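You operate a simulated robot arm through the tools that you are given. There is no shell and no other tool. Be economical: measure what you need, move in short steps, check, and stop when the job is done.

The job below is to be done with a simulated two-armed robot. You get a single attempt, and the scene is never put back.

## Task
Swap the worn probe for probe 57 and clear the fault.
Fine: free the brass knob before pulling it out, tighten it after; old probe into the rack; the black panel button clears. Where these are worked on the way, their far stop is far enough and under half their travel is too little: brass knob.

Only the result counts: the job must be done as asked and must still hold three seconds after the hand-in. Knocking over, shifting, dropping, spilling or breaking anything else fails it.

## Robot
Two 6-joint arms with two-finger parallel grippers on one trunk, on a base that drives. Base frame: it is fixed to the floor where the robot stands at the start and does not move with it; the origin is under the middle of the robot, x ahead of it, y to its left, z up. Readings come in mm, degrees, newtons and seconds.
The left shoulder is at the start at [50, 170, 1110], the right one opposite. Each reaches about 1092 mm from its shoulder. Places, roughly: black panel button [300, -900, 1200]; blue flush button [500, -700, 1200]; brass knob [1100, 0, 1200]; charge door lever [1500, 700, 1200]; draw door lever [500, -400, 1200]; furnace panel [400, -800, 1300]; green panel button [400, -800, 1200]; probe holder [1100, 0, 1200]; probe rack [300, -900, 900]. Payload 1.57 kg a hand.
The tool frame of a hand sits at the grasp point between the pads (the TCP): z along the fingers, y along the line on which they close. The tips reach 30 mm beyond it. The gripper opens to 80 mm. The fingers are 17 mm wide and 12 mm thick; the gripper's body (40 by 82 mm) begins 80 mm behind the TCP.
Orientation is that of the tool frame in the base frame, as a unit quaternion [w, x, y, z]. With the fingers straight down and closing along the base's y, the tool's x points along the base's -x, its y along +y and its z along -z.

## Interface
- The arms move only by the tool nudge_tool. It takes "left_plan", "right_plan" or both (then of equal length, played together; a hand with none holds still); each is text: rows parted by semicolons, each of 6 numbers parted by spaces: the shift along the tool's x, y, z in units of 20 mm (1.0 is 20 mm), then the turn, a rotation vector about the tool's x, y, z in units of 6 degrees (1.0 is 6 degrees). In form: x y z ax ay az; .... A call has 1 to 20 rows; each row shifts and turns the commanded pose from where the row before left it, along the tool's axes as they then stand. "left_jaw" and "right_jaw" are, for a hand that has rows, the opening, from 0 (shut) to 1 (fully open), set as the call begins (left out, the last holds). A call with a number of a shift or a turn outside -1 to 1 is refused whole. Each row takes 0.2 s and may step no farther than 50 mm and 8.6 degrees from the row before; otherwise, or with a gripper value out of range, the whole call is refused. A pose out of reach is approached as far as the arm can. The call stops where the force on the tool passes 40 N (or 10 N more than at its start, if that is more) or the arm is blocked; 0.2 s more then pass. Each finger travels about 72 mm/s and halts on what it meets, pressing with about 39 N; the grip force reading is that of the motor and also rises with nothing between the fingers. The clock runs only during rows and for 0.2 s after the last one: add rows that do not move to give the fingers time. It gives the time, the measured TCP pose, the force on the tool (base axes), the opening and the grip force at its end, in the units of the frame above (readings bear some noise), with the torque about the TCP (base axes, N m) and any sound that the robot's microphone picked up.
- Cameras (640 x 400 px; columns grow to the right, rows downward): "scene" is now at [35.3, -41.1, 1696.4]; the picture's right is [-0.50, -0.87, 0.00], its down [-0.50, 0.29, -0.82] and it looks along [0.71, -0.41, -0.58] (base axes); focal length 273 px, centre (320, 200). "left" rides on the left gripper at [72, 7, -122] in its tool frame; the picture's right is [-0.09, 1.00, 0.00], its down [-0.84, -0.08, -0.54] and it looks along [-0.54, -0.05, 0.84] (tool axes); focal length 238 px, centre (320, 200). "right" rides on the right gripper at [72, -7, -122] in its tool frame; the picture's right is [0.09, 1.00, 0.00], its down [-0.84, 0.08, -0.54] and it looks along [-0.54, 0.05, 0.84] (tool axes); focal length 238 px, centre (320, 200). There is no depth. A picture from a camera that has moved, and an enlarged one, comes with that camera's place and axes in the base frame and with its lens.
- grab_frame(camera): a new picture of that camera. It takes no simulated time.
- slide_trunk(by): slides the trunk up (or, below 0, down) by that many mm; the arms and the scene camera ride with it, the base frame stays. It gives what a move gives, with no picture.
- steer(legs): drives the robot by 1 to 6 legs, each [ahead, left, turn to the left] in mm, mm and degrees, along the robot's own axes; the way and the turn of a leg run together, so that a leg with both is an arc; at most 1500 mm and 180 degrees a leg. The arms and the cameras ride along, it lands a little off, and it stops where it bumps. It gives what a move gives.
- pan_tilt(pan, tilt): turns the head with the scene camera to pan (to the left, within 86 degrees either way) and tilt (down, from -29 to 69), counted from straight ahead of the robot. It gives what a move gives.
- enlarge(camera, box): a new picture of the part [left, top, right, bottom] of that camera's present view, enlarged. It takes no simulated time.
- sign_off(): hands the job in; it is judged then, once.

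Go step by step. Nothing tells you exact positions but the pictures and the camera data: compare them with the known pose of the tool, close in by small moves and look again before you grip or let go. The budget is 120 turns and 108 pictures, counting those below and the enlarged ones. Unless the task says otherwise, let go and move clear before handing in, and close with one line.

The tools are called as name(argument=value, ...) on one line, values as JSON. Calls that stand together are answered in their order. nudge_tool: Moves the arms, as the interface text tells. Its arguments: {"type":"object","properties":{"left_plan":{"type":"string"},"left_jaw":{"type":"number"},"right_plan":{"type":"string"},"right_jaw":{"type":"number"}},"required":[]} The other tools are called the same way: slide_trunk (by) slides the trunk up or down; steer (legs) drives the base; pan_tilt (pan, tilt) turns the head that bears the scene camera; grab_frame (camera) takes a picture; enlarge (camera, box) takes an enlarged picture of a part of a camera's view; sign_off () hands the job in.

At the start:

```text
clock: 0.0
left_tool_pos: [748.6, 241.8, 999.8]
left_orientation: [0.0, 0.0, 1.0, 0.0]
left_contact_force: [0.3, 1.1, -0.2]
left_moment: [0.01, -0.01, -0.01]
left_gripper_width: 79.9
left_finger_force: 0.0
right_tool_pos: [700.6, -245.4, 1000.4]
right_orientation: [0.001, 0.0, 1.0, 0.0]
right_contact_force: [0.3, 0.1, 0.5]
right_moment: [-0.01, 0.04, -0.02]
right_gripper_width: 79.8
right_finger_force: 0.1
trunk travel left (down, up): [-725.0, 245.0]
robot x, y, heading: [3.6, 2.3, -0.0]
head pan, tilt: [-30.1, 35.4]
```

scene: 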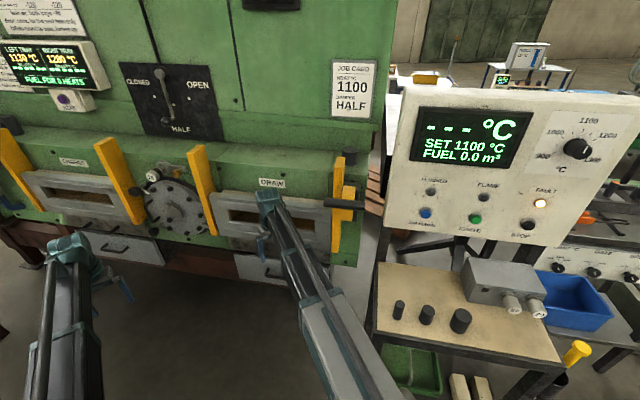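
right: 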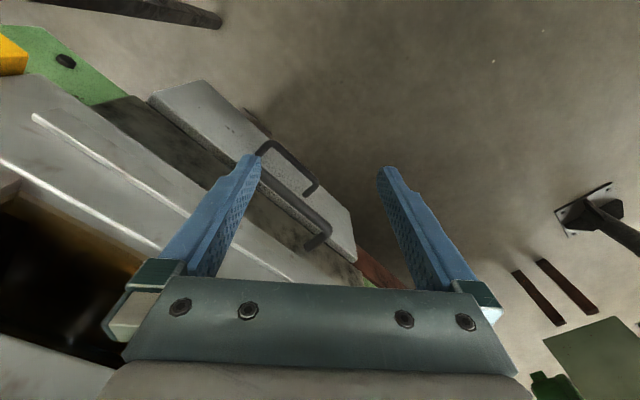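
left: 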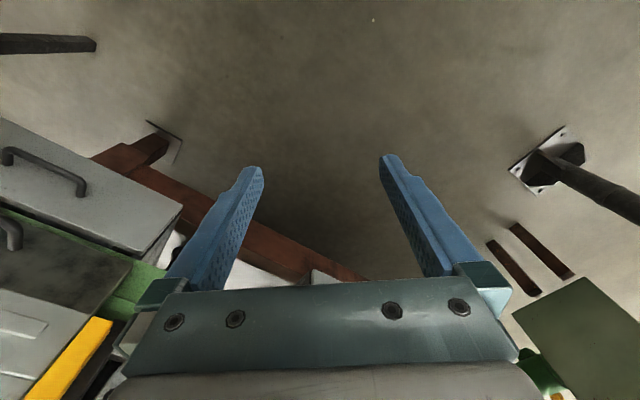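

I see the furnace with a probe holder between the two doors, and the panel with a bench and what looks like the probe rack to the right. I'll enlarge both to read the details.

enlarge(camera="scene", box=[120, 140, 240, 250])

enlarge(camera="scene", box=[370, 240, 610, 390])

enlarge(camera="scene", box=[380, 80, 640, 240])

enlarge(camera="scene", box=[0, 0, 120, 120])

```text
3.64 times, centred on (180, 195) of scene
camera zoom: at [35.3, -41.1, 1696.4], right [-0.5, -0.87, 0.0], down [-0.5, 0.29, -0.82], along [0.71, -0.41, -0.58], focal length 994 px, centre (829, 218)
```

zoom: 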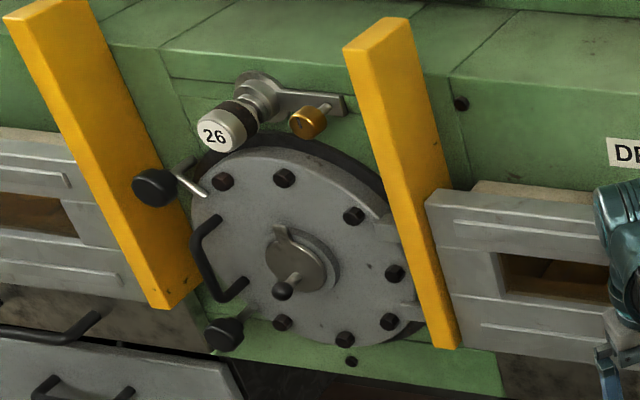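

```text
2.67 times, centred on (490, 315) of scene
camera zoom: at [35.3, -41.1, 1696.4], right [-0.5, -0.87, 0.0], down [-0.5, 0.29, -0.82], along [0.71, -0.41, -0.58], focal length 729 px, centre (-133, -107)
```

zoom: 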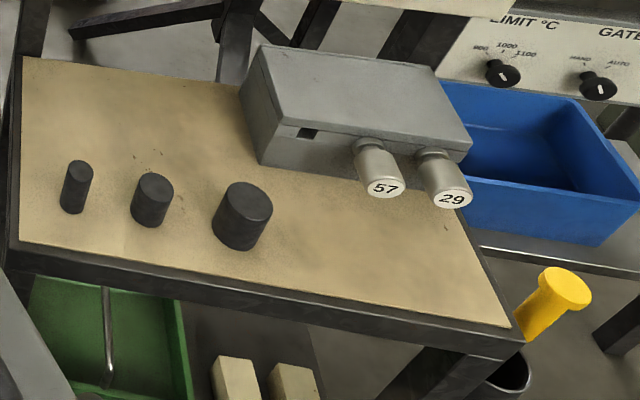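

```text
2.46 times, centred on (510, 160) of scene
camera zoom: at [35.3, -41.1, 1696.4], right [-0.5, -0.87, 0.0], down [-0.5, 0.29, -0.82], along [0.71, -0.41, -0.58], focal length 673 px, centre (-148, 298)
```

zoom: 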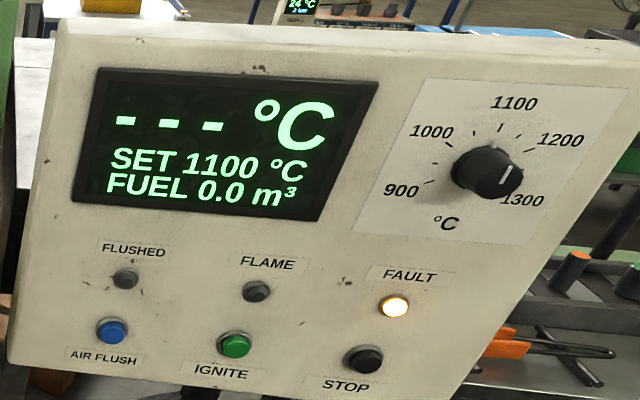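

```text
3.33 times, centred on (60, 60) of scene
camera zoom: at [35.3, -41.1, 1696.4], right [-0.5, -0.87, 0.0], down [-0.5, 0.29, -0.82], along [0.71, -0.41, -0.58], focal length 911 px, centre (1187, 667)
```

zoom: 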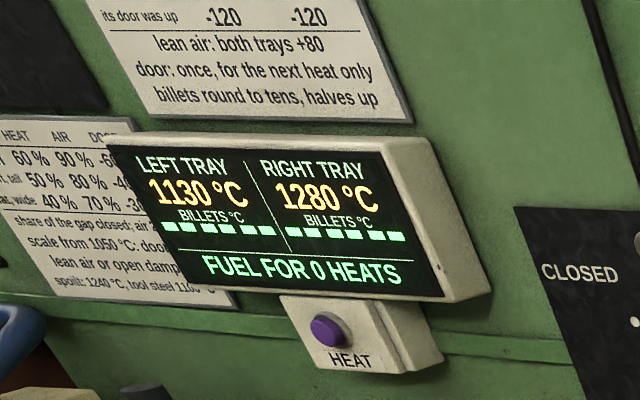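

The worn probe 26 sits in the holder with the brass knob right beside it, and 57 is the left-hand probe in the rack, next to an empty slot. I want to back off the furnace and face it squarely, so I'll check the free space on both sides first.

pan_tilt(pan=80, tilt=35)

grab_frame(camera="scene")

pan_tilt(pan=-86, tilt=40)

grab_frame(camera="scene")

```text
clock: 1.9
left_tool_pos: [749.0, 242.3, 999.2]
left_orientation: [0.0, -0.001, 1.0, 0.0]
left_contact_force: [-0.4, -1.1, 0.0]
left_moment: [0.02, 0.05, 0.01]
left_gripper_width: 80.0
left_finger_force: 0.1
right_tool_pos: [700.6, -246.1, 999.4]
right_orientation: [0.0, 0.0, 1.0, 0.0]
right_contact_force: [1.0, 1.1, -1.2]
right_moment: [-0.01, 0.0, 0.02]
right_gripper_width: 80.3
right_finger_force: 0.0
trunk travel left (down, up): [-725.0, 245.0]
robot x, y, heading: [4.4, 1.6, 0.3]
head pan, tilt: [80.0, 35.0]
```

```text
100 pictures are left
camera scene: at [-25.4, 89.6, 1697.0], right [0.98, -0.17, 0.0], down [-0.1, -0.56, -0.82], along [0.14, 0.81, -0.57], focal length 273 px, centre (320, 200)
```

scene: 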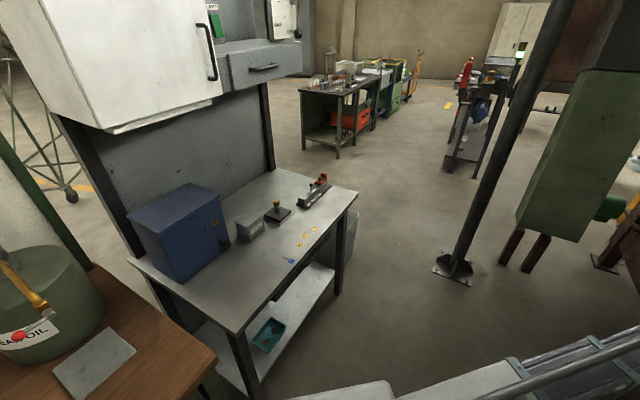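

```text
clock: 4.4
left_tool_pos: [747.8, 242.4, 999.3]
left_orientation: [0.001, 0.0, 1.0, 0.0]
left_contact_force: [0.8, 0.1, -0.1]
left_moment: [0.0, 0.01, -0.01]
left_gripper_width: 79.8
left_finger_force: 0.0
right_tool_pos: [700.4, -247.0, 1000.5]
right_orientation: [-0.001, 0.0, 1.0, 0.0]
right_contact_force: [0.5, -0.6, -0.4]
right_moment: [0.02, 0.01, 0.01]
right_gripper_width: 80.2
right_finger_force: 0.1
trunk travel left (down, up): [-725.0, 245.0]
robot x, y, heading: [-1.8, -5.1, -0.0]
head pan, tilt: [-85.9, 40.0]
```

```text
99 pictures are left
camera scene: at [-34.7, -81.9, 1689.4], right [-1.0, -0.07, 0.0], down [-0.05, 0.64, -0.77], along [0.05, -0.76, -0.64], focal length 273 px, centre (320, 200)
```

scene: 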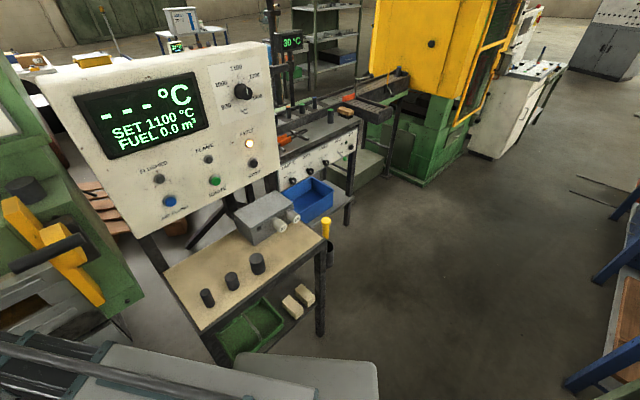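

The left bench is fairly close, but there is room to turn on the spot if the arms are pulled in. I'll retract both arms towards the body first.

nudge_tool(left_plan="1 0 0 0 0 0;1 0 0 0 0 0;1 0 0 0 0 0;1 0 0 0 0 0;1 0 0 0 0 0;1 0 0 0 0 0;1 0 0 0 0 0;1 0 0 0 0 0;1 0 0 0 0 0;1 0 0 0 0 0;1 0 0 0 0 0;1 0 0 0 0 0;1 0 0 0 0 0;1 0 0 0 0 0;1 0 0 0 0 0", right_plan="1 0 0 0 0 0;1 0 0 0 0 0;1 0 0 0 0 0;1 0 0 0 0 0;1 0 0 0 0 0;1 0 0 0 0 0;1 0 0 0 0 0;1 0 0 0 0 0;1 0 0 0 0 0;1 0 0 0 0 0;1 0 0 0 0 0;1 0 0 0 0 0;1 0 0 0 0 0;0 0 0 0 0 0;0 0 0 0 0 0")

pan_tilt(pan=-45, tilt=30)

grab_frame(camera="scene")

```text
clock: 7.6
left_tool_pos: [451.0, 242.6, 1000.1]
left_orientation: [-0.001, 0.0, 1.0, -0.001]
left_contact_force: [0.0, 0.9, -0.1]
left_moment: [-0.01, -0.03, -0.01]
left_gripper_width: 80.1
left_finger_force: 0.0
left hand out of reach, approached as far as the arm can: row 15
right_tool_pos: [450.9, -246.2, 999.5]
right_orientation: [0.0, 0.0, 1.0, 0.0]
right_contact_force: [0.3, 0.1, 0.2]
right_moment: [0.0, 0.0, 0.03]
right_gripper_width: 80.2
right_finger_force: 0.2
right hand out of reach, approached as far as the arm can: row 13
trunk travel left (down, up): [-725.0, 245.0]
robot x, y, heading: [0.2, 2.5, 0.3]
head pan, tilt: [-85.9, 40.0]
```

```text
clock: 8.7
left_tool_pos: [451.3, 242.8, 999.2]
left_orientation: [0.001, -0.001, 1.0, -0.001]
left_contact_force: [-0.4, -0.2, -0.2]
left_moment: [-0.01, -0.02, 0.02]
left_gripper_width: 80.2
left_finger_force: 0.1
right_tool_pos: [451.9, -246.5, 999.2]
right_orientation: [0.0, 0.001, 1.0, 0.0]
right_contact_force: [-0.1, -0.3, 0.3]
right_moment: [0.0, 0.0, -0.04]
right_gripper_width: 80.0
right_finger_force: 0.0
trunk travel left (down, up): [-725.0, 245.0]
robot x, y, heading: [-4.2, -2.0, 0.1]
head pan, tilt: [-45.0, 30.0]
```

```text
98 pictures are left
camera scene: at [23.1, -61.1, 1704.7], right [-0.71, -0.71, 0.0], down [-0.35, 0.35, -0.87], along [0.61, -0.61, -0.5], focal length 273 px, centre (320, 200)
```

scene: 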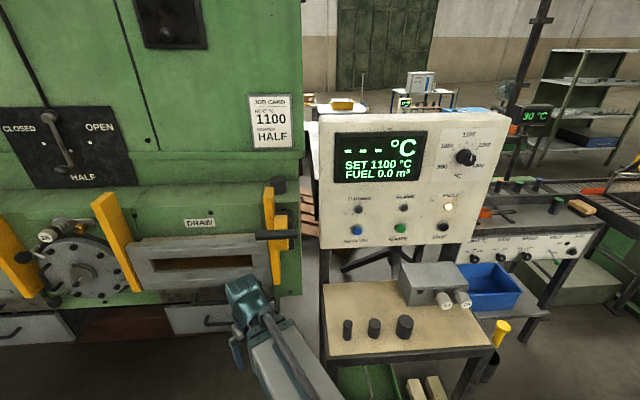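

The furnace face and panel both run at roughly -40° to the base. I'll turn to face them and then slide left along the furnace to get closer to the probe holder.

steer(legs=[[0, 0, -40], [0, 400, 0]])

pan_tilt(pan=0, tilt=30)

grab_frame(camera="scene")

```text
clock: 13.1
left_tool_pos: [758.6, 196.6, 999.0]
left_orientation: [0.0, 0.346, 0.938, -0.001]
left_contact_force: [-0.1, -0.1, -0.6]
left_moment: [0.0, 0.01, -0.03]
left_gripper_width: 80.1
left_finger_force: 0.1
right_tool_pos: [440.7, -176.1, 999.7]
right_orientation: [0.001, 0.345, 0.939, 0.0]
right_contact_force: [-0.2, 0.3, -0.7]
right_moment: [0.0, -0.01, 0.05]
right_gripper_width: 79.7
right_finger_force: 0.3
trunk travel left (down, up): [-725.0, 245.0]
robot x, y, heading: [254.5, 302.6, -40.5]
head pan, tilt: [-45.0, 30.0]
```

```text
clock: 14.2
left_tool_pos: [758.2, 196.8, 999.3]
left_orientation: [0.0, 0.346, 0.938, -0.001]
left_contact_force: [-0.8, 0.1, -0.5]
left_moment: [-0.03, -0.01, 0.03]
left_gripper_width: 79.9
left_finger_force: 0.1
right_tool_pos: [440.3, -175.2, 999.6]
right_orientation: [0.001, 0.346, 0.938, 0.0]
right_contact_force: [0.8, -0.8, -0.4]
right_moment: [0.02, 0.01, -0.02]
right_gripper_width: 79.9
right_finger_force: 0.0
trunk travel left (down, up): [-725.0, 245.0]
robot x, y, heading: [255.9, 302.2, -40.6]
head pan, tilt: [0.0, 30.0]
```

```text
97 pictures are left
camera scene: at [294.9, 274.5, 1704.8], right [-0.65, -0.76, 0.0], down [-0.38, 0.32, -0.87], along [0.66, -0.56, -0.5], focal length 273 px, centre (320, 200)
```

scene: 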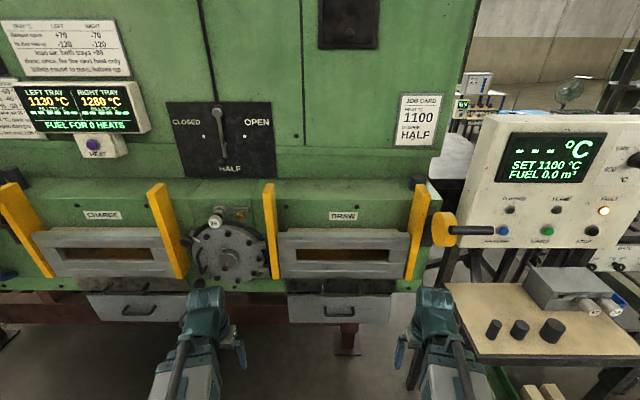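

I'm almost square to the furnace now; the true facing looks to be about -38°. I'll zoom in on the holder and the rack from here.

enlarge(camera="scene", box=[190, 196, 270, 246])

enlarge(camera="scene", box=[512, 250, 640, 330])

```text
8.00 times, centred on (230, 221) of scene
camera zoom: at [294.9, 274.5, 1704.8], right [-0.65, -0.76, 0.0], down [-0.38, 0.32, -0.87], along [0.66, -0.56, -0.5], focal length 2187 px, centre (1040, 32)
```

zoom: 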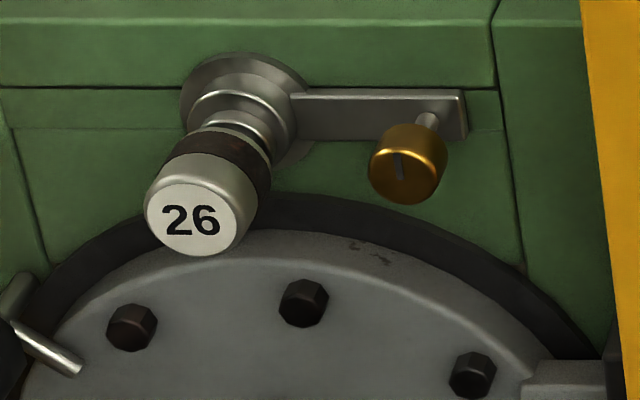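

```text
5.00 times, centred on (576, 290) of scene
camera zoom: at [294.9, 274.5, 1704.8], right [-0.65, -0.76, 0.0], down [-0.38, 0.32, -0.87], along [0.66, -0.56, -0.5], focal length 1367 px, centre (-960, -250)
```

zoom: 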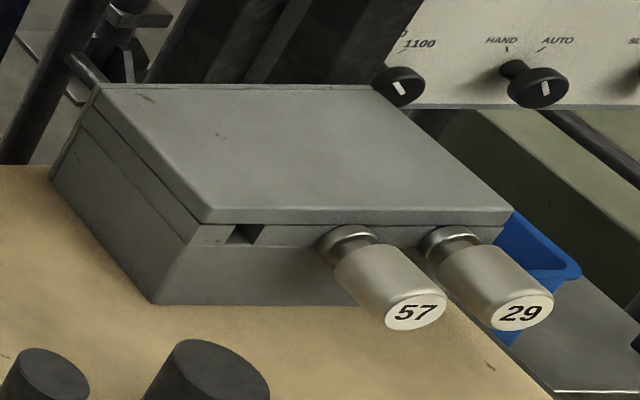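

From two views I put the probe cap face at about [1075, 61, 1192] and the brass knob at about [1054, -20, 1192], with the furnace normal near -38°. Next I bring the left hand forward and point it at the furnace, staying well short of it.

nudge_tool(left_plan="-1 0 0 0 0 0;-1 0 0 0 0 0;-1 0 0 0 0 0;-1 0 0 0 0 0;-1 0 0 0 0 0;0 0 0 0 -1 0;0 0 0 0 -1 0;0 0 0 0 -1 0;0 0 0 0 -1 0;0 0 0 0 -1 0;0 0 0 0 -1 0;0 0 0 0 -1 0;0 0 0 0 -1 0;0 0 0 0 -1 0;0 0 0 0 -1 0;0 0 0 0 -1 0;0 0 0 0 -1 0;0 0 0 0 -1 0;0 0 0 0 -1 0;0 0 0 0 -1 0")

```text
clock: 18.4
left_tool_pos: [938.7, 76.3, 1219.5]
left_orientation: [0.663, 0.244, 0.664, -0.244]
left_contact_force: [0.2, 0.1, -0.7]
left_moment: [0.02, 0.04, -0.01]
left_gripper_width: 80.5
left_finger_force: 0.0
left hand out of reach, approached as far as the arm can: row 7, 8, 9, 10, 11, 12, 13, 14, 15, 16, 17, 18, 19, 20
right_tool_pos: [440.5, -175.0, 1000.1]
right_orientation: [0.0, 0.345, 0.938, 0.0]
right_contact_force: [0.3, -1.1, -0.8]
right_moment: [-0.01, 0.02, -0.02]
right_gripper_width: 80.0
right_finger_force: 0.1
trunk travel left (down, up): [-725.0, 245.0]
robot x, y, heading: [254.3, 303.6, -40.2]
head pan, tilt: [0.0, 30.0]
```

The arm drifted because the tucked-in pose was out of reach: the tool is at [939, 76, 1219], still about 85 mm clear of the probe. I'll back it straight out and see how the commanded pose follows.

nudge_tool(left_plan="0 0 -0.5 0 0 0")

grab_frame(camera="scene")

grab_frame(camera="left")

```text
clock: 18.8
left_tool_pos: [940.0, 79.2, 1219.1]
left_orientation: [0.663, 0.244, 0.664, -0.245]
left_contact_force: [-0.9, 0.3, 0.5]
left_moment: [0.0, -0.01, 0.01]
left_gripper_width: 80.3
left_finger_force: 0.0
left hand out of reach, approached as far as the arm can: row 1
right_tool_pos: [439.9, -175.9, 999.8]
right_orientation: [0.0, 0.345, 0.939, -0.001]
right_contact_force: [0.0, -0.9, 0.5]
right_moment: [-0.02, -0.01, -0.02]
right_gripper_width: 79.7
right_finger_force: 0.0
trunk travel left (down, up): [-725.0, 245.0]
robot x, y, heading: [259.0, 307.7, -40.3]
head pan, tilt: [0.0, 30.0]
```

```text
94 pictures are left
camera scene: at [295.0, 274.6, 1704.8], right [-0.65, -0.76, 0.0], down [-0.38, 0.32, -0.87], along [0.66, -0.56, -0.5], focal length 273 px, centre (320, 200)
```

scene: 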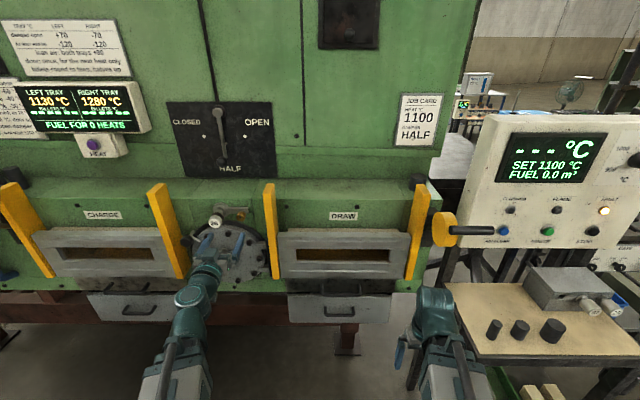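

```text
93 pictures are left
camera left: at [850.5, 162.2, 1146.7], right [0.65, 0.76, 0.09], down [-0.46, 0.29, 0.84], along [0.61, -0.58, 0.54], focal length 238 px, centre (320, 200)
```

left: 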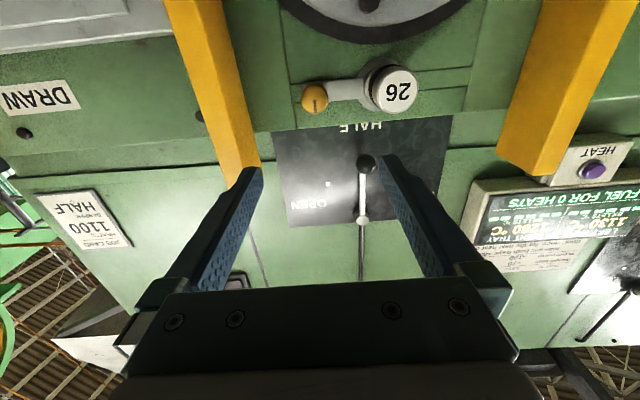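

The hand is clear and the left camera shows both knob and probe 26. I'll test with a small forward step to learn whether the commanded pose has reset to the measured one.

nudge_tool(left_plan="0 0 0.5 0 0 0;0 0 1 0 0 0")

```text
clock: 19.4
left_tool_pos: [963.1, 59.1, 1218.6]
left_orientation: [0.663, 0.244, 0.664, -0.244]
left_contact_force: [-1.0, 0.9, 0.1]
left_moment: [0.0, 0.03, -0.01]
left_gripper_width: 80.0
left_finger_force: 0.2
right_tool_pos: [442.0, -176.0, 999.0]
right_orientation: [0.0, 0.345, 0.938, 0.0]
right_contact_force: [-0.4, 0.7, -0.2]
right_moment: [0.03, 0.0, -0.01]
right_gripper_width: 80.2
right_finger_force: 0.0
trunk travel left (down, up): [-725.0, 245.0]
robot x, y, heading: [254.7, 307.5, -40.7]
head pan, tilt: [0.0, 30.0]
```

Commands restart from the measured pose, and the tool already lines up with the knob, about 120 mm short of it. The CHARGE and DRAW labels sit level in the picture, so the normal is about -40.4°, matching the tool. I'll drop to knob height and roll the hand so the fingers close vertically.

nudge_tool(left_plan="1 0 0 0 0 0;0.35 0 0 0 0 0;0 0 0 0 0 1;0 0 0 0 0 1;0 0 0 0 0 1;0 0 0 0 0 1;0 0 0 0 0 1;0 0 0 0 0 1;0 0 0 0 0 1;0 0 0 0 0 1;0 0 0 0 0 1;0 0 0 0 0 1;0 0 0 0 0 1;0 0 0 0 0 1;0 0 0 0 0 1;0 0 0 0 0 1;0 0 0 0 0 1", left_jaw=0.8)

grab_frame(camera="left")

grab_frame(camera="scene")

```text
clock: 23.0
left_tool_pos: [961.2, 55.2, 1214.6]
left_orientation: [0.633, 0.649, 0.303, 0.292]
left_contact_force: [0.2, -0.2, 0.2]
left_moment: [0.01, -0.04, 0.04]
left_gripper_width: 64.0
left_finger_force: 0.1
left hand out of reach, approached as far as the arm can: row 1, 2, 17
right_tool_pos: [440.2, -175.6, 999.4]
right_orientation: [0.001, 0.346, 0.938, 0.0]
right_contact_force: [0.7, -0.3, -0.4]
right_moment: [0.0, -0.01, -0.01]
right_gripper_width: 80.2
right_finger_force: 0.0
trunk travel left (down, up): [-725.0, 245.0]
robot x, y, heading: [259.4, 302.8, -40.4]
head pan, tilt: [0.0, 30.0]
```

```text
92 pictures are left
camera left: at [914.1, 188.1, 1222.2], right [-0.04, -0.08, 1.0], down [-0.96, -0.29, -0.06], along [0.29, -0.95, -0.07], focal length 238 px, centre (320, 200)
```

left: 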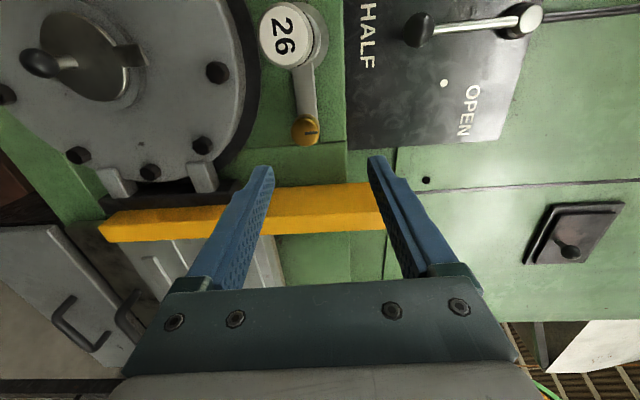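

```text
91 pictures are left
camera scene: at [294.9, 274.4, 1704.8], right [-0.65, -0.76, 0.0], down [-0.38, 0.32, -0.87], along [0.66, -0.56, -0.5], focal length 273 px, centre (320, 200)
```

scene: 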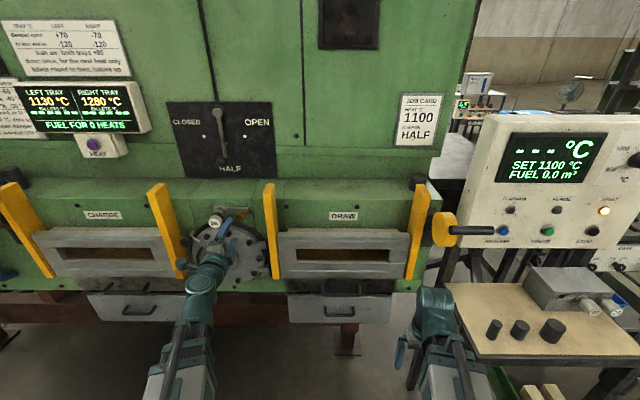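

Low poses this close to the shoulder are out of reach, so I'll back the base up 130 mm to give the arm a comfortable working range.

steer(legs=[[-130, 0, 0]])

nudge_tool(left_plan="0 0 1 0 0 0;0 0 1 0 0 0;0 -0.5 1 0 0 0;0 -0.5 1 0 0 0")

grab_frame(camera="left")

```text
clock: 24.2
left_tool_pos: [861.3, 139.9, 1214.8]
left_orientation: [0.634, 0.649, 0.303, 0.291]
left_contact_force: [-0.7, -1.5, 0.1]
left_moment: [0.02, 0.04, 0.03]
left_gripper_width: 64.0
left_finger_force: 0.0
right_tool_pos: [341.1, -89.9, 999.5]
right_orientation: [0.0, 0.346, 0.938, 0.0]
right_contact_force: [-0.7, -0.2, 0.1]
right_moment: [-0.01, -0.02, -0.02]
right_gripper_width: 80.0
right_finger_force: 0.1
trunk travel left (down, up): [-725.0, 245.0]
robot x, y, heading: [158.0, 390.5, -40.6]
head pan, tilt: [0.0, 30.0]
```

```text
clock: 25.2
left_tool_pos: [924.0, 88.5, 1212.5]
left_orientation: [0.633, 0.649, 0.305, 0.291]
left_contact_force: [1.2, -0.4, -0.2]
left_moment: [-0.02, 0.04, 0.0]
left_gripper_width: 64.2
left_finger_force: 0.2
left hand out of reach, approached as far as the arm can: row 3, 4
right_tool_pos: [341.6, -91.6, 999.4]
right_orientation: [0.0, 0.346, 0.938, 0.0]
right_contact_force: [0.0, 0.3, -0.1]
right_moment: [-0.01, 0.0, -0.02]
right_gripper_width: 80.3
right_finger_force: 0.2
trunk travel left (down, up): [-725.0, 245.0]
robot x, y, heading: [154.9, 384.5, -40.4]
head pan, tilt: [0.0, 30.0]
```

```text
90 pictures are left
camera left: at [877.0, 220.7, 1221.7], right [-0.03, -0.08, 1.0], down [-0.96, -0.29, -0.05], along [0.29, -0.95, -0.07], focal length 238 px, centre (320, 200)
```

left: 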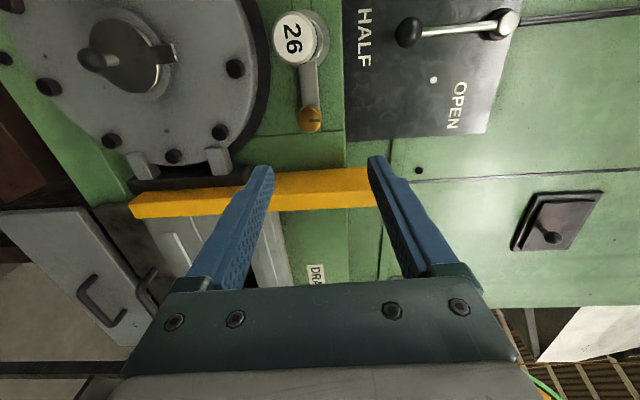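

The forward-pointing hand can't get much lower than its shoulder height, so I'll lower the trunk and bring the hand back up relative to it.

slide_trunk(by=-200)

nudge_tool(left_plan="0 1 0 0 0 0;0 1 0 0 0 0;0 1 0 0 0 0;0 1 0 0 0 0;0 1 0 0 0 0;0 1 0 0 0 0;0 1 0 0 0 0;0 1 0 0 0 0;0 1 0 0 0 0")

grab_frame(camera="left")

```text
clock: 27.4
left_tool_pos: [922.8, 87.8, 1013.2]
left_orientation: [0.633, 0.65, 0.305, 0.291]
left_contact_force: [-0.5, 0.5, -0.5]
left_moment: [-0.02, 0.01, -0.03]
left_gripper_width: 63.9
left_finger_force: 0.0
right_tool_pos: [340.8, -92.0, 800.5]
right_orientation: [0.001, 0.345, 0.938, 0.001]
right_contact_force: [-0.7, 0.2, 0.9]
right_moment: [-0.01, -0.02, 0.02]
right_gripper_width: 79.7
right_finger_force: 0.0
trunk travel left (down, up): [-525.0, 445.0]
robot x, y, heading: [158.7, 389.4, -40.6]
head pan, tilt: [0.0, 30.0]
```

```text
clock: 29.4
left_tool_pos: [923.4, 88.1, 1013.2]
left_orientation: [0.633, 0.65, 0.304, 0.291]
left_contact_force: [0.5, 0.2, 0.0]
left_moment: [0.02, 0.01, 0.0]
left_gripper_width: 64.0
left_finger_force: 0.0
left hand out of reach, approached as far as the arm can: row 1, 2, 3, 4, 5, 6, 7, 8, 9
right_tool_pos: [341.4, -91.3, 799.3]
right_orientation: [0.001, 0.346, 0.938, 0.0]
right_contact_force: [-0.3, 1.5, 0.4]
right_moment: [0.0, -0.02, 0.02]
right_gripper_width: 80.2
right_finger_force: 0.1
trunk travel left (down, up): [-525.0, 445.0]
robot x, y, heading: [160.4, 388.5, -40.2]
head pan, tilt: [0.0, 30.0]
```

```text
89 pictures are left
camera left: at [876.4, 221.1, 1021.9], right [-0.03, -0.08, 1.0], down [-0.96, -0.29, -0.06], along [0.29, -0.95, -0.07], focal length 238 px, centre (320, 200)
```

left: 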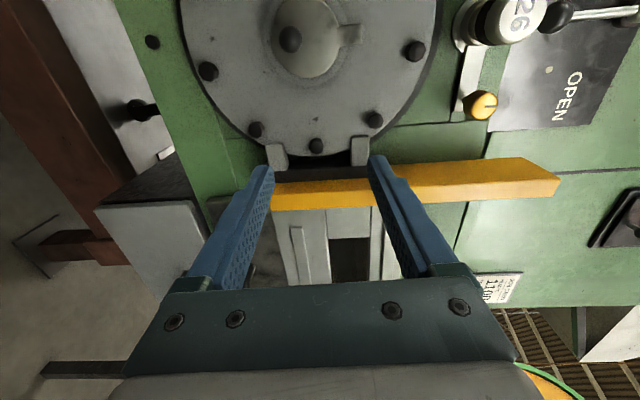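

The roll itself seems to sit at a joint limit. I'll unroll it by about half and try moving up again.

nudge_tool(left_plan="0 0 0 0 0 -1;0 0 0 0 0 -1;0 0 0 0 0 -1;0 0 0 0 0 -1;0 0 0 0 0 -1;-0.5 0.5 0 0 0 0;-0.5 0.5 0 0 0 0")

```text
clock: 31.0
left_tool_pos: [923.6, 88.1, 1013.4]
left_orientation: [0.687, 0.549, 0.462, 0.117]
left_contact_force: [0.4, 0.8, -0.5]
left_moment: [0.0, -0.03, -0.02]
left_gripper_width: 64.1
left_finger_force: 0.1
left hand out of reach, approached as far as the arm can: row 6, 7
right_tool_pos: [341.5, -91.6, 799.4]
right_orientation: [0.0, 0.346, 0.938, 0.0]
right_contact_force: [-0.2, 0.3, -0.2]
right_moment: [0.02, 0.03, 0.02]
right_gripper_width: 79.9
right_finger_force: 0.1
trunk travel left (down, up): [-525.0, 445.0]
robot x, y, heading: [159.0, 385.1, -40.4]
head pan, tilt: [0.0, 30.0]
```

Still stuck in up/down. I'll probe other directions with single small moves to see which joint limit is in the way.

nudge_tool(left_plan="0 0 1 0 0 0;0 0 1 0 0 0;-0.5 0.5 0 0 0 0")

nudge_tool(left_plan="0.6 0.6 0 0 0 0")

nudge_tool(left_plan="-0.6 -0.6 0 0 0 0;-0.6 -0.6 0 0 0 0")

grab_frame(camera="scene")

```text
clock: 31.8
left_tool_pos: [954.1, 60.1, 1015.0]
left_orientation: [0.688, 0.548, 0.462, 0.117]
left_contact_force: [0.7, 0.3, -0.4]
left_moment: [-0.01, -0.05, 0.02]
left_gripper_width: 63.8
left_finger_force: 0.2
left hand out of reach, approached as far as the arm can: row 3
right_tool_pos: [340.9, -91.4, 800.6]
right_orientation: [0.0, 0.347, 0.938, 0.0]
right_contact_force: [-1.0, 0.8, -0.4]
right_moment: [0.0, 0.02, -0.02]
right_gripper_width: 80.0
right_finger_force: 0.2
trunk travel left (down, up): [-525.0, 445.0]
robot x, y, heading: [156.2, 386.4, -40.6]
head pan, tilt: [0.0, 30.0]
```

```text
clock: 32.2
left_tool_pos: [964.4, 71.6, 1013.9]
left_orientation: [0.687, 0.548, 0.462, 0.118]
left_contact_force: [0.4, -0.1, 0.1]
left_moment: [-0.04, 0.0, 0.03]
left_gripper_width: 63.9
left_finger_force: 0.1
left hand out of reach, approached as far as the arm can: row 1
right_tool_pos: [341.3, -91.7, 799.6]
right_orientation: [-0.001, 0.345, 0.939, -0.001]
right_contact_force: [0.6, -0.3, -1.0]
right_moment: [-0.01, 0.01, -0.04]
right_gripper_width: 80.1
right_finger_force: 0.0
trunk travel left (down, up): [-525.0, 445.0]
robot x, y, heading: [158.9, 389.2, -40.4]
head pan, tilt: [0.0, 30.0]
```

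```text
clock: 32.8
left_tool_pos: [942.8, 47.1, 1013.7]
left_orientation: [0.686, 0.549, 0.463, 0.118]
left_contact_force: [0.1, -0.7, 0.2]
left_moment: [0.04, -0.02, 0.01]
left_gripper_width: 63.9
left_finger_force: 0.1
left hand out of reach, approached as far as the arm can: row 2
right_tool_pos: [341.3, -91.7, 800.5]
right_orientation: [0.0, 0.346, 0.938, 0.001]
right_contact_force: [0.4, -0.4, 0.7]
right_moment: [0.0, 0.02, 0.03]
right_gripper_width: 80.2
right_finger_force: 0.1
trunk travel left (down, up): [-525.0, 445.0]
robot x, y, heading: [159.3, 390.8, -40.2]
head pan, tilt: [0.0, 30.0]
```

```text
88 pictures are left
camera scene: at [196.2, 358.6, 1504.8], right [-0.65, -0.76, 0.0], down [-0.38, 0.32, -0.87], along [0.66, -0.56, -0.5], focal length 273 px, centre (320, 200)
```

scene: 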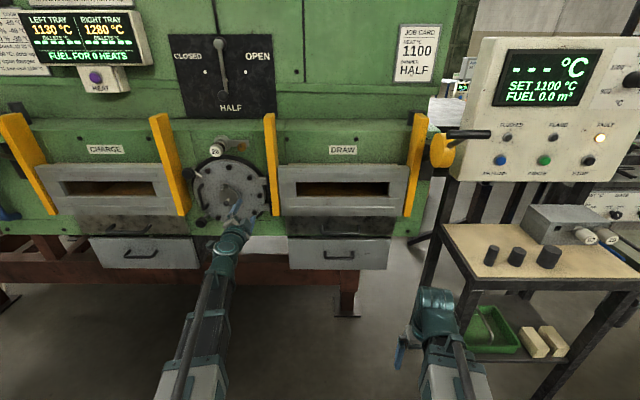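

The hand moves sideways and forward but its height stays pinned at about 104 mm above the shoulder. I'll try pitching the hand slightly, one way and then the other, and see which way the height frees up.

nudge_tool(left_plan="0 0 0 0.85 0.53 0;0 0 0 0.85 0.53 0;-0.53 0.85 0 0 0 0")

nudge_tool(left_plan="0.53 -0.85 0 0 0 0;0 0 0 -0.85 -0.53 0;0 0 0 -0.85 -0.53 0;0 0 0 -0.85 -0.53 0;0 0 0 -0.85 -0.53 0;0.53 -0.85 0 0 0 0")

nudge_tool(left_plan="-0.53 0.85 0 0 0 0")

```text
clock: 33.6
left_tool_pos: [945.9, 42.9, 967.3]
left_orientation: [0.609, 0.6, 0.508, 0.105]
left_contact_force: [-0.1, 0.8, -0.5]
left_moment: [0.01, 0.02, 0.01]
left_gripper_width: 63.9
left_finger_force: 0.1
left hand out of reach, approached as far as the arm can: row 1, 2, 3
right_tool_pos: [342.0, -91.8, 800.1]
right_orientation: [0.0, 0.345, 0.938, 0.0]
right_contact_force: [-0.9, 0.1, 0.7]
right_moment: [-0.01, 0.0, -0.02]
right_gripper_width: 80.0
right_finger_force: 0.0
trunk travel left (down, up): [-525.0, 445.0]
robot x, y, heading: [156.5, 387.6, -40.3]
head pan, tilt: [0.0, 30.0]
```

```text
clock: 35.0
left_tool_pos: [950.7, 56.2, 1040.2]
left_orientation: [0.729, 0.521, 0.43, 0.111]
left_contact_force: [-0.1, -0.3, 0.5]
left_moment: [-0.04, 0.01, 0.02]
left_gripper_width: 64.0
left_finger_force: 0.0
left hand out of reach, approached as far as the arm can: row 1, 2, 3, 4, 5, 6
right_tool_pos: [342.7, -90.9, 799.9]
right_orientation: [0.0, 0.346, 0.938, 0.0]
right_contact_force: [1.2, 0.1, 0.1]
right_moment: [0.02, -0.02, 0.02]
right_gripper_width: 80.0
right_finger_force: 0.1
trunk travel left (down, up): [-525.0, 445.0]
robot x, y, heading: [158.9, 388.0, -40.5]
head pan, tilt: [0.0, 30.0]
```

```text
clock: 35.4
left_tool_pos: [951.2, 55.9, 1038.8]
left_orientation: [0.729, 0.521, 0.43, 0.111]
left_contact_force: [-0.4, 0.5, 0.3]
left_moment: [-0.02, 0.03, -0.01]
left_gripper_width: 64.2
left_finger_force: 0.1
left hand out of reach, approached as far as the arm can: row 1
right_tool_pos: [341.7, -91.3, 799.3]
right_orientation: [0.0, 0.347, 0.938, 0.0]
right_contact_force: [-0.4, -0.1, 0.4]
right_moment: [-0.01, 0.02, 0.01]
right_gripper_width: 80.0
right_finger_force: 0.0
trunk travel left (down, up): [-525.0, 445.0]
robot x, y, heading: [157.8, 390.6, -40.4]
head pan, tilt: [0.0, 30.0]
```

Height and pitch are coupled, so the arm seems caught in a bad configuration from turning too close to the body. I'll swing the hand back down about its wrist, and redo the turn from a more extended posture.

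nudge_tool(left_plan="0.48 -0.77 0 0.85 0.53 0;0.48 -0.77 0 0.85 0.53 0;0.48 -0.77 0 0.85 0.53 0;0.48 -0.77 0 0.85 0.53 0;0.48 -0.77 0 0.85 0.53 0;0.48 -0.77 0 0.85 0.53 0;0.48 -0.77 0 0.85 0.53 0;0.48 -0.77 0 0.85 0.53 0;0.48 -0.77 0 0.85 0.53 0;0.48 -0.77 0 0.85 0.53 0;0.48 -0.77 0 0.85 0.53 0;0.48 -0.77 0 0.85 0.53 0;0.48 -0.77 0 0.85 0.53 0;0.48 -0.77 0 0.85 0.53 0")

grab_frame(camera="scene")

```text
clock: 38.4
left_tool_pos: [856.6, 145.6, 804.4]
left_orientation: [0.091, 0.762, 0.641, 0.022]
left_contact_force: [0.8, 0.7, -0.5]
left_moment: [0.03, -0.03, -0.02]
left_gripper_width: 63.9
left_finger_force: 0.1
left hand out of reach, approached as far as the arm can: row 1, 2, 3, 4, 5, 6, 7, 8, 10, 12
right_tool_pos: [341.3, -91.9, 798.9]
right_orientation: [0.001, 0.346, 0.938, 0.0]
right_contact_force: [1.1, -0.9, -0.4]
right_moment: [0.01, 0.01, 0.02]
right_gripper_width: 80.1
right_finger_force: 0.1
trunk travel left (down, up): [-525.0, 445.0]
robot x, y, heading: [158.4, 385.8, -40.3]
head pan, tilt: [0.0, 30.0]
```

```text
87 pictures are left
camera scene: at [196.3, 358.6, 1504.8], right [-0.65, -0.76, 0.0], down [-0.38, 0.32, -0.87], along [0.66, -0.56, -0.5], focal length 273 px, centre (320, 200)
```

scene: 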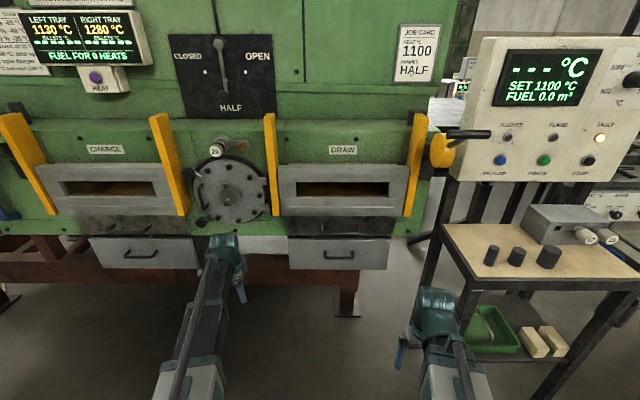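

Now the hand points down again and is back in reach. I'll raise it and extend it, watching whether it moves freely.

nudge_tool(left_plan="0 0 -1 0 0 0;0 0 -1 0 0 0;0 0 -1 0 0 0;0 0 -1 0 0 0;0 0 -1 0 0 0;0 0 -1 0 0 0;0 0 -1 0 0 0;0 0 -1 0 0 0")

```text
clock: 40.2
left_tool_pos: [839.8, 157.3, 803.9]
left_orientation: [0.092, 0.762, 0.64, 0.024]
left_contact_force: [1.0, 1.0, 0.2]
left_moment: [0.0, 0.0, -0.03]
left_gripper_width: 64.0
left_finger_force: 0.1
left hand out of reach, approached as far as the arm can: row 1, 2, 3, 4, 5, 6, 7, 8
right_tool_pos: [341.8, -91.9, 800.1]
right_orientation: [0.0, 0.346, 0.938, 0.0]
right_contact_force: [0.2, -0.5, 0.0]
right_moment: [0.02, -0.04, -0.01]
right_gripper_width: 80.0
right_finger_force: 0.1
trunk travel left (down, up): [-525.0, 445.0]
robot x, y, heading: [155.8, 387.1, -40.8]
head pan, tilt: [0.0, 30.0]
```

The wrist height never changes whatever I ask: it always sits about 104 mm above the shoulder. So this arm effectively moves in a horizontal plane, and the trunk must set its height. I'll point the hand forward again and use the trunk.

nudge_tool(left_plan="0.53 -0.85 0 0 0 0;0.53 -0.85 0 0 0 0;-0.58 0.92 0 -0.85 -0.53 0;-0.58 0.92 0 -0.85 -0.53 0;-0.58 0.92 0 -0.85 -0.53 0;-0.58 0.92 0 -0.85 -0.53 0;-0.58 0.92 0 -0.85 -0.53 0;-0.58 0.92 0 -0.85 -0.53 0;-0.58 0.92 0 -0.85 -0.53 0;-0.58 0.92 0 -0.85 -0.53 0;-0.58 0.92 0 -0.85 -0.53 0;-0.58 0.92 0 -0.85 -0.53 0;-0.58 0.92 0 -0.85 -0.53 0;-0.58 0.92 0 -0.85 -0.53 0;-0.58 0.92 0 -0.85 -0.53 0")

```text
clock: 43.4
left_tool_pos: [941.2, 61.1, 1015.6]
left_orientation: [0.691, 0.551, 0.455, 0.106]
left_contact_force: [0.4, 0.5, 0.3]
left_moment: [-0.01, -0.04, -0.01]
left_gripper_width: 64.5
left_finger_force: 0.1
left hand out of reach, approached as far as the arm can: row 1, 2, 4, 6, 8, 11, 13
right_tool_pos: [341.4, -92.3, 800.0]
right_orientation: [0.0, 0.347, 0.938, 0.0]
right_contact_force: [0.1, 0.4, -0.6]
right_moment: [0.0, 0.01, -0.01]
right_gripper_width: 79.9
right_finger_force: 0.0
trunk travel left (down, up): [-525.0, 445.0]
robot x, y, heading: [160.8, 384.9, -40.6]
head pan, tilt: [0.0, 30.0]
```

The height idea is confirmed: the hand points forward at [941, 61, 1015]. I'll raise the trunk to bring it to knob height and look again.

slide_trunk(by=177)

nudge_tool(left_plan="0 0 0 -0.36 0.15 0")

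grab_frame(camera="left")

grab_frame(camera="scene")

```text
clock: 45.4
left_tool_pos: [940.1, 60.1, 1192.1]
left_orientation: [0.691, 0.551, 0.455, 0.106]
left_contact_force: [0.0, -0.3, 0.6]
left_moment: [0.0, -0.02, -0.01]
left_gripper_width: 63.9
left_finger_force: 0.1
right_tool_pos: [342.1, -92.6, 976.9]
right_orientation: [0.0, 0.346, 0.938, 0.0]
right_contact_force: [-0.6, -0.2, 0.0]
right_moment: [0.0, 0.0, 0.0]
right_gripper_width: 80.1
right_finger_force: 0.0
trunk travel left (down, up): [-702.0, 268.0]
robot x, y, heading: [160.3, 389.0, -40.4]
head pan, tilt: [0.0, 30.0]
```

```text
clock: 45.8
left_tool_pos: [940.6, 61.4, 1196.1]
left_orientation: [0.697, 0.538, 0.459, 0.119]
left_contact_force: [-1.0, 0.8, 0.1]
left_moment: [-0.01, -0.05, 0.0]
left_gripper_width: 63.7
left_finger_force: 0.1
left hand out of reach, approached as far as the arm can: row 1
right_tool_pos: [340.8, -92.3, 976.0]
right_orientation: [0.0, 0.345, 0.939, 0.0]
right_contact_force: [0.8, 0.3, 0.3]
right_moment: [0.04, 0.02, -0.01]
right_gripper_width: 80.0
right_finger_force: 0.1
trunk travel left (down, up): [-702.0, 268.0]
robot x, y, heading: [155.9, 388.0, -40.5]
head pan, tilt: [0.0, 30.0]
```

```text
86 pictures are left
camera left: at [888.3, 187.7, 1164.5], right [0.28, 0.33, 0.9], down [-0.9, -0.24, 0.36], along [0.33, -0.91, 0.23], focal length 238 px, centre (320, 200)
```

left: 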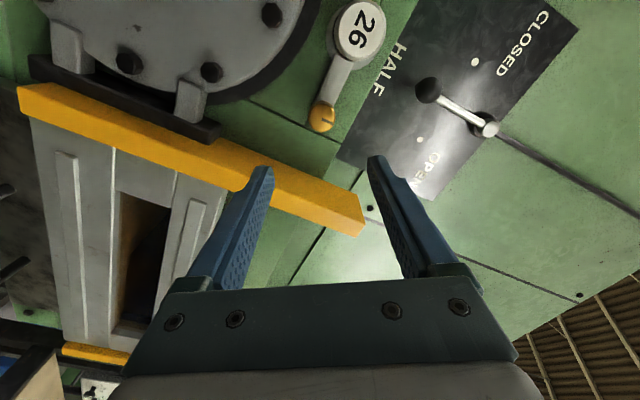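

```text
85 pictures are left
camera scene: at [196.2, 358.5, 1681.7], right [-0.65, -0.76, 0.0], down [-0.38, 0.32, -0.87], along [0.66, -0.56, -0.5], focal length 273 px, centre (320, 200)
```

scene: 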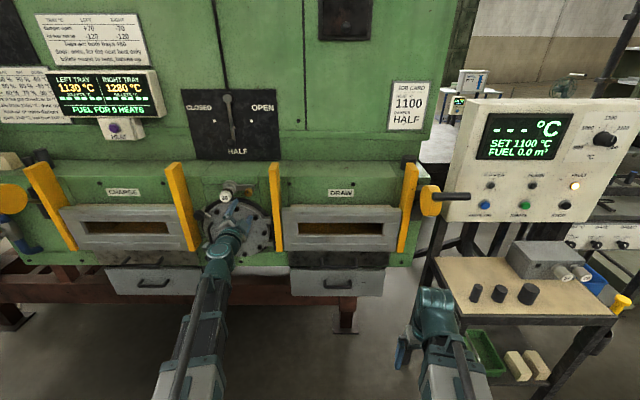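

The left camera ray agrees with my knob position within a few millimetres: about [1053, -21, 1193]. I'll shift 9 mm left and advance 100 mm, then check again.

nudge_tool(left_plan="0.39 0.23 0 0 0 0;0 0 1 0 0 0;0 0 1 0 0 0;0 0 1 0 0 0;0 0 1 0 0 0;0 0 1 0 0 0")

grab_frame(camera="left")

enlarge(camera="scene", box=[192, 172, 272, 222])

```text
clock: 47.2
left_tool_pos: [1021.5, 3.6, 1196.7]
left_orientation: [0.697, 0.538, 0.459, 0.119]
left_contact_force: [0.2, 0.2, 0.9]
left_moment: [-0.01, 0.0, -0.01]
left_gripper_width: 63.8
left_finger_force: 0.1
right_tool_pos: [341.6, -92.0, 977.1]
right_orientation: [0.0, 0.346, 0.938, -0.001]
right_contact_force: [0.1, 0.5, 0.0]
right_moment: [-0.02, 0.0, 0.01]
right_gripper_width: 79.9
right_finger_force: 0.1
trunk travel left (down, up): [-702.0, 268.0]
robot x, y, heading: [154.5, 393.4, -40.5]
head pan, tilt: [0.0, 30.0]
```

```text
84 pictures are left
camera left: at [970.2, 131.4, 1164.6], right [0.27, 0.33, 0.9], down [-0.9, -0.23, 0.36], along [0.33, -0.91, 0.23], focal length 238 px, centre (320, 200)
```

left: 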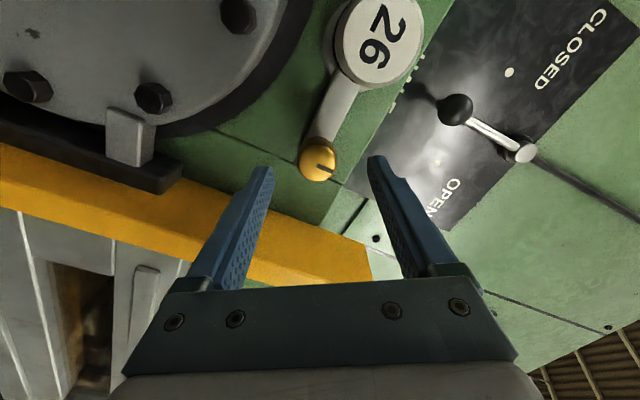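

```text
8.00 times, centred on (232, 197) of scene
camera zoom: at [196.5, 358.4, 1681.7], right [-0.65, -0.76, 0.0], down [-0.38, 0.32, -0.87], along [0.66, -0.56, -0.5], focal length 2187 px, centre (1024, 224)
```

zoom: 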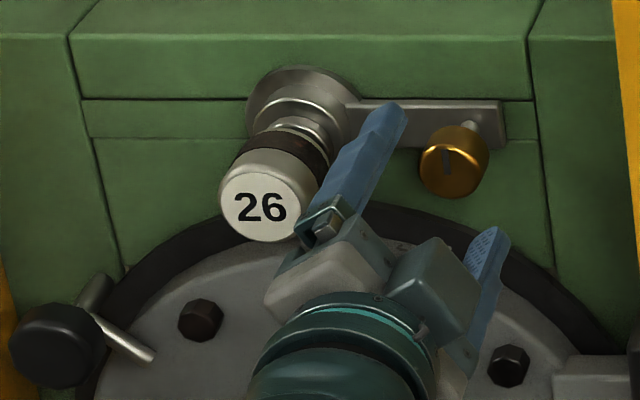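

The geometry checks out to a millimetre or two. I'll drop 3 mm, advance 28 mm so the fingertips straddle the knob, and close on it.

slide_trunk(by=-3)

nudge_tool(left_plan="0 0 0.7 0 0 0;0 0 0.7 0 0 0")

grab_frame(camera="left")

```text
clock: 47.7
left_tool_pos: [1021.3, 4.7, 1194.8]
left_orientation: [0.697, 0.538, 0.459, 0.119]
left_contact_force: [-0.2, -0.5, -0.1]
left_moment: [-0.01, 0.0, 0.02]
left_gripper_width: 64.0
left_finger_force: 0.1
right_tool_pos: [341.3, -91.1, 973.9]
right_orientation: [0.001, 0.346, 0.938, 0.0]
right_contact_force: [0.7, 0.2, 0.1]
right_moment: [-0.02, 0.0, -0.03]
right_gripper_width: 79.7
right_finger_force: 0.0
trunk travel left (down, up): [-699.0, 271.0]
robot x, y, heading: [160.1, 389.6, -40.5]
head pan, tilt: [0.0, 30.0]
```

```text
clock: 48.3
left_tool_pos: [1045.0, -13.3, 1194.0]
left_orientation: [0.698, 0.537, 0.459, 0.119]
left_contact_force: [0.4, -0.1, 0.0]
left_moment: [0.0, -0.02, -0.04]
left_gripper_width: 63.9
left_finger_force: 0.0
right_tool_pos: [341.4, -93.0, 973.6]
right_orientation: [0.0, 0.346, 0.938, 0.0]
right_contact_force: [0.2, -0.3, -0.1]
right_moment: [-0.02, 0.02, 0.0]
right_gripper_width: 80.0
right_finger_force: 0.0
trunk travel left (down, up): [-699.0, 271.0]
robot x, y, heading: [158.7, 390.4, -40.5]
head pan, tilt: [0.0, 30.0]
```

```text
82 pictures are left
camera left: at [991.9, 113.9, 1161.6], right [0.27, 0.33, 0.9], down [-0.9, -0.23, 0.36], along [0.33, -0.91, 0.23], focal length 238 px, centre (320, 200)
```

left: 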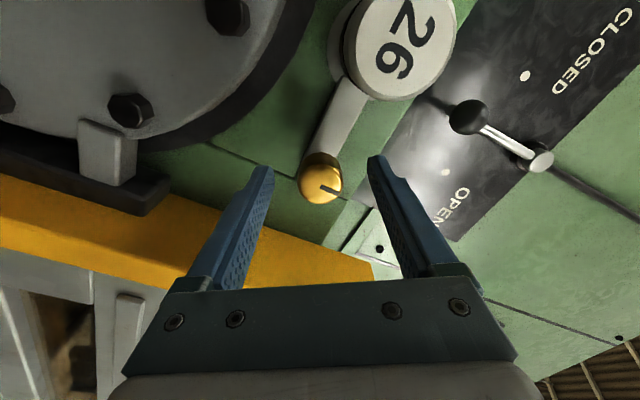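

The knob now sits between the fingertips. I'll close on it and hold a moment.

nudge_tool(left_plan="0 0 0 0 0 0;0 0 0 0 0 0;0 0 0 0 0 0", left_jaw=0.3)

grab_frame(camera="left")

```text
clock: 49.1
left_tool_pos: [1043.2, -13.2, 1193.1]
left_orientation: [0.698, 0.537, 0.458, 0.119]
left_contact_force: [-0.2, 0.3, 0.1]
left_moment: [0.0, -0.01, -0.01]
left_gripper_width: 29.2
left_finger_force: 39.6
right_tool_pos: [342.1, -91.7, 974.1]
right_orientation: [0.0, 0.346, 0.938, 0.001]
right_contact_force: [-0.4, -0.6, -0.3]
right_moment: [0.04, -0.01, 0.03]
right_gripper_width: 80.0
right_finger_force: 0.1
trunk travel left (down, up): [-699.0, 271.0]
robot x, y, heading: [157.7, 390.3, -40.5]
head pan, tilt: [0.0, 30.0]
```

```text
81 pictures are left
camera left: at [991.6, 113.9, 1161.7], right [0.27, 0.33, 0.9], down [-0.9, -0.23, 0.36], along [0.33, -0.91, 0.23], focal length 238 px, centre (320, 200)
```

left: 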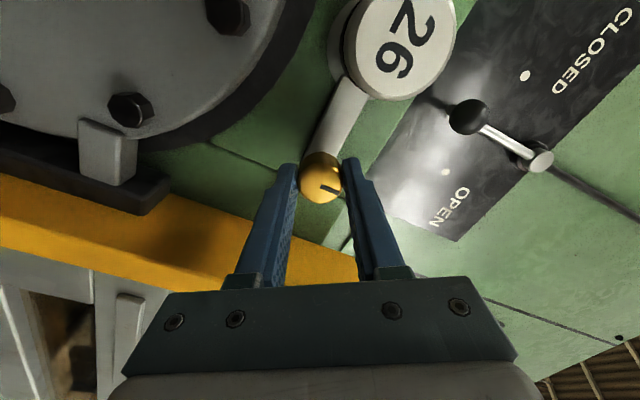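

The knob is gripped, 29 mm wide. I'll try turning it anticlockwise by 36° and check torque and the index mark.

nudge_tool(left_plan="0 0 0 0 0 -1;0 0 0 0 0 -1;0 0 0 0 0 -1;0 0 0 0 0 -1;0 0 0 0 0 -1;0 0 0 0 0 -1")

grab_frame(camera="left")

```text
clock: 50.5
left_tool_pos: [1042.5, -13.8, 1192.5]
left_orientation: [0.699, 0.37, 0.602, -0.105]
left_contact_force: [-7.7, 0.4, -14.1]
left_moment: [0.52, 0.59, 0.15]
left_gripper_width: 29.3
left_finger_force: 39.4
right_tool_pos: [342.2, -91.8, 972.6]
right_orientation: [-0.001, 0.346, 0.938, 0.001]
right_contact_force: [0.3, -0.7, -0.1]
right_moment: [0.02, 0.0, 0.03]
right_gripper_width: 80.3
right_finger_force: 0.0
trunk travel left (down, up): [-699.0, 271.0]
robot x, y, heading: [160.0, 387.7, -40.4]
head pan, tilt: [0.0, 30.0]
```

```text
80 pictures are left
camera left: at [971.5, 89.8, 1128.6], right [0.56, 0.67, 0.48], down [-0.67, 0.04, 0.74], along [0.48, -0.74, 0.48], focal length 238 px, centre (320, 200)
```

left: 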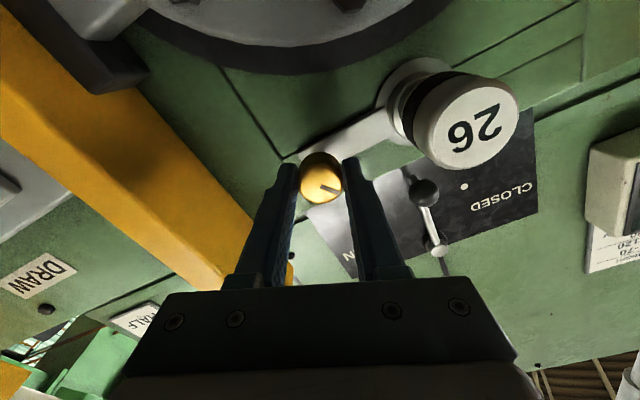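

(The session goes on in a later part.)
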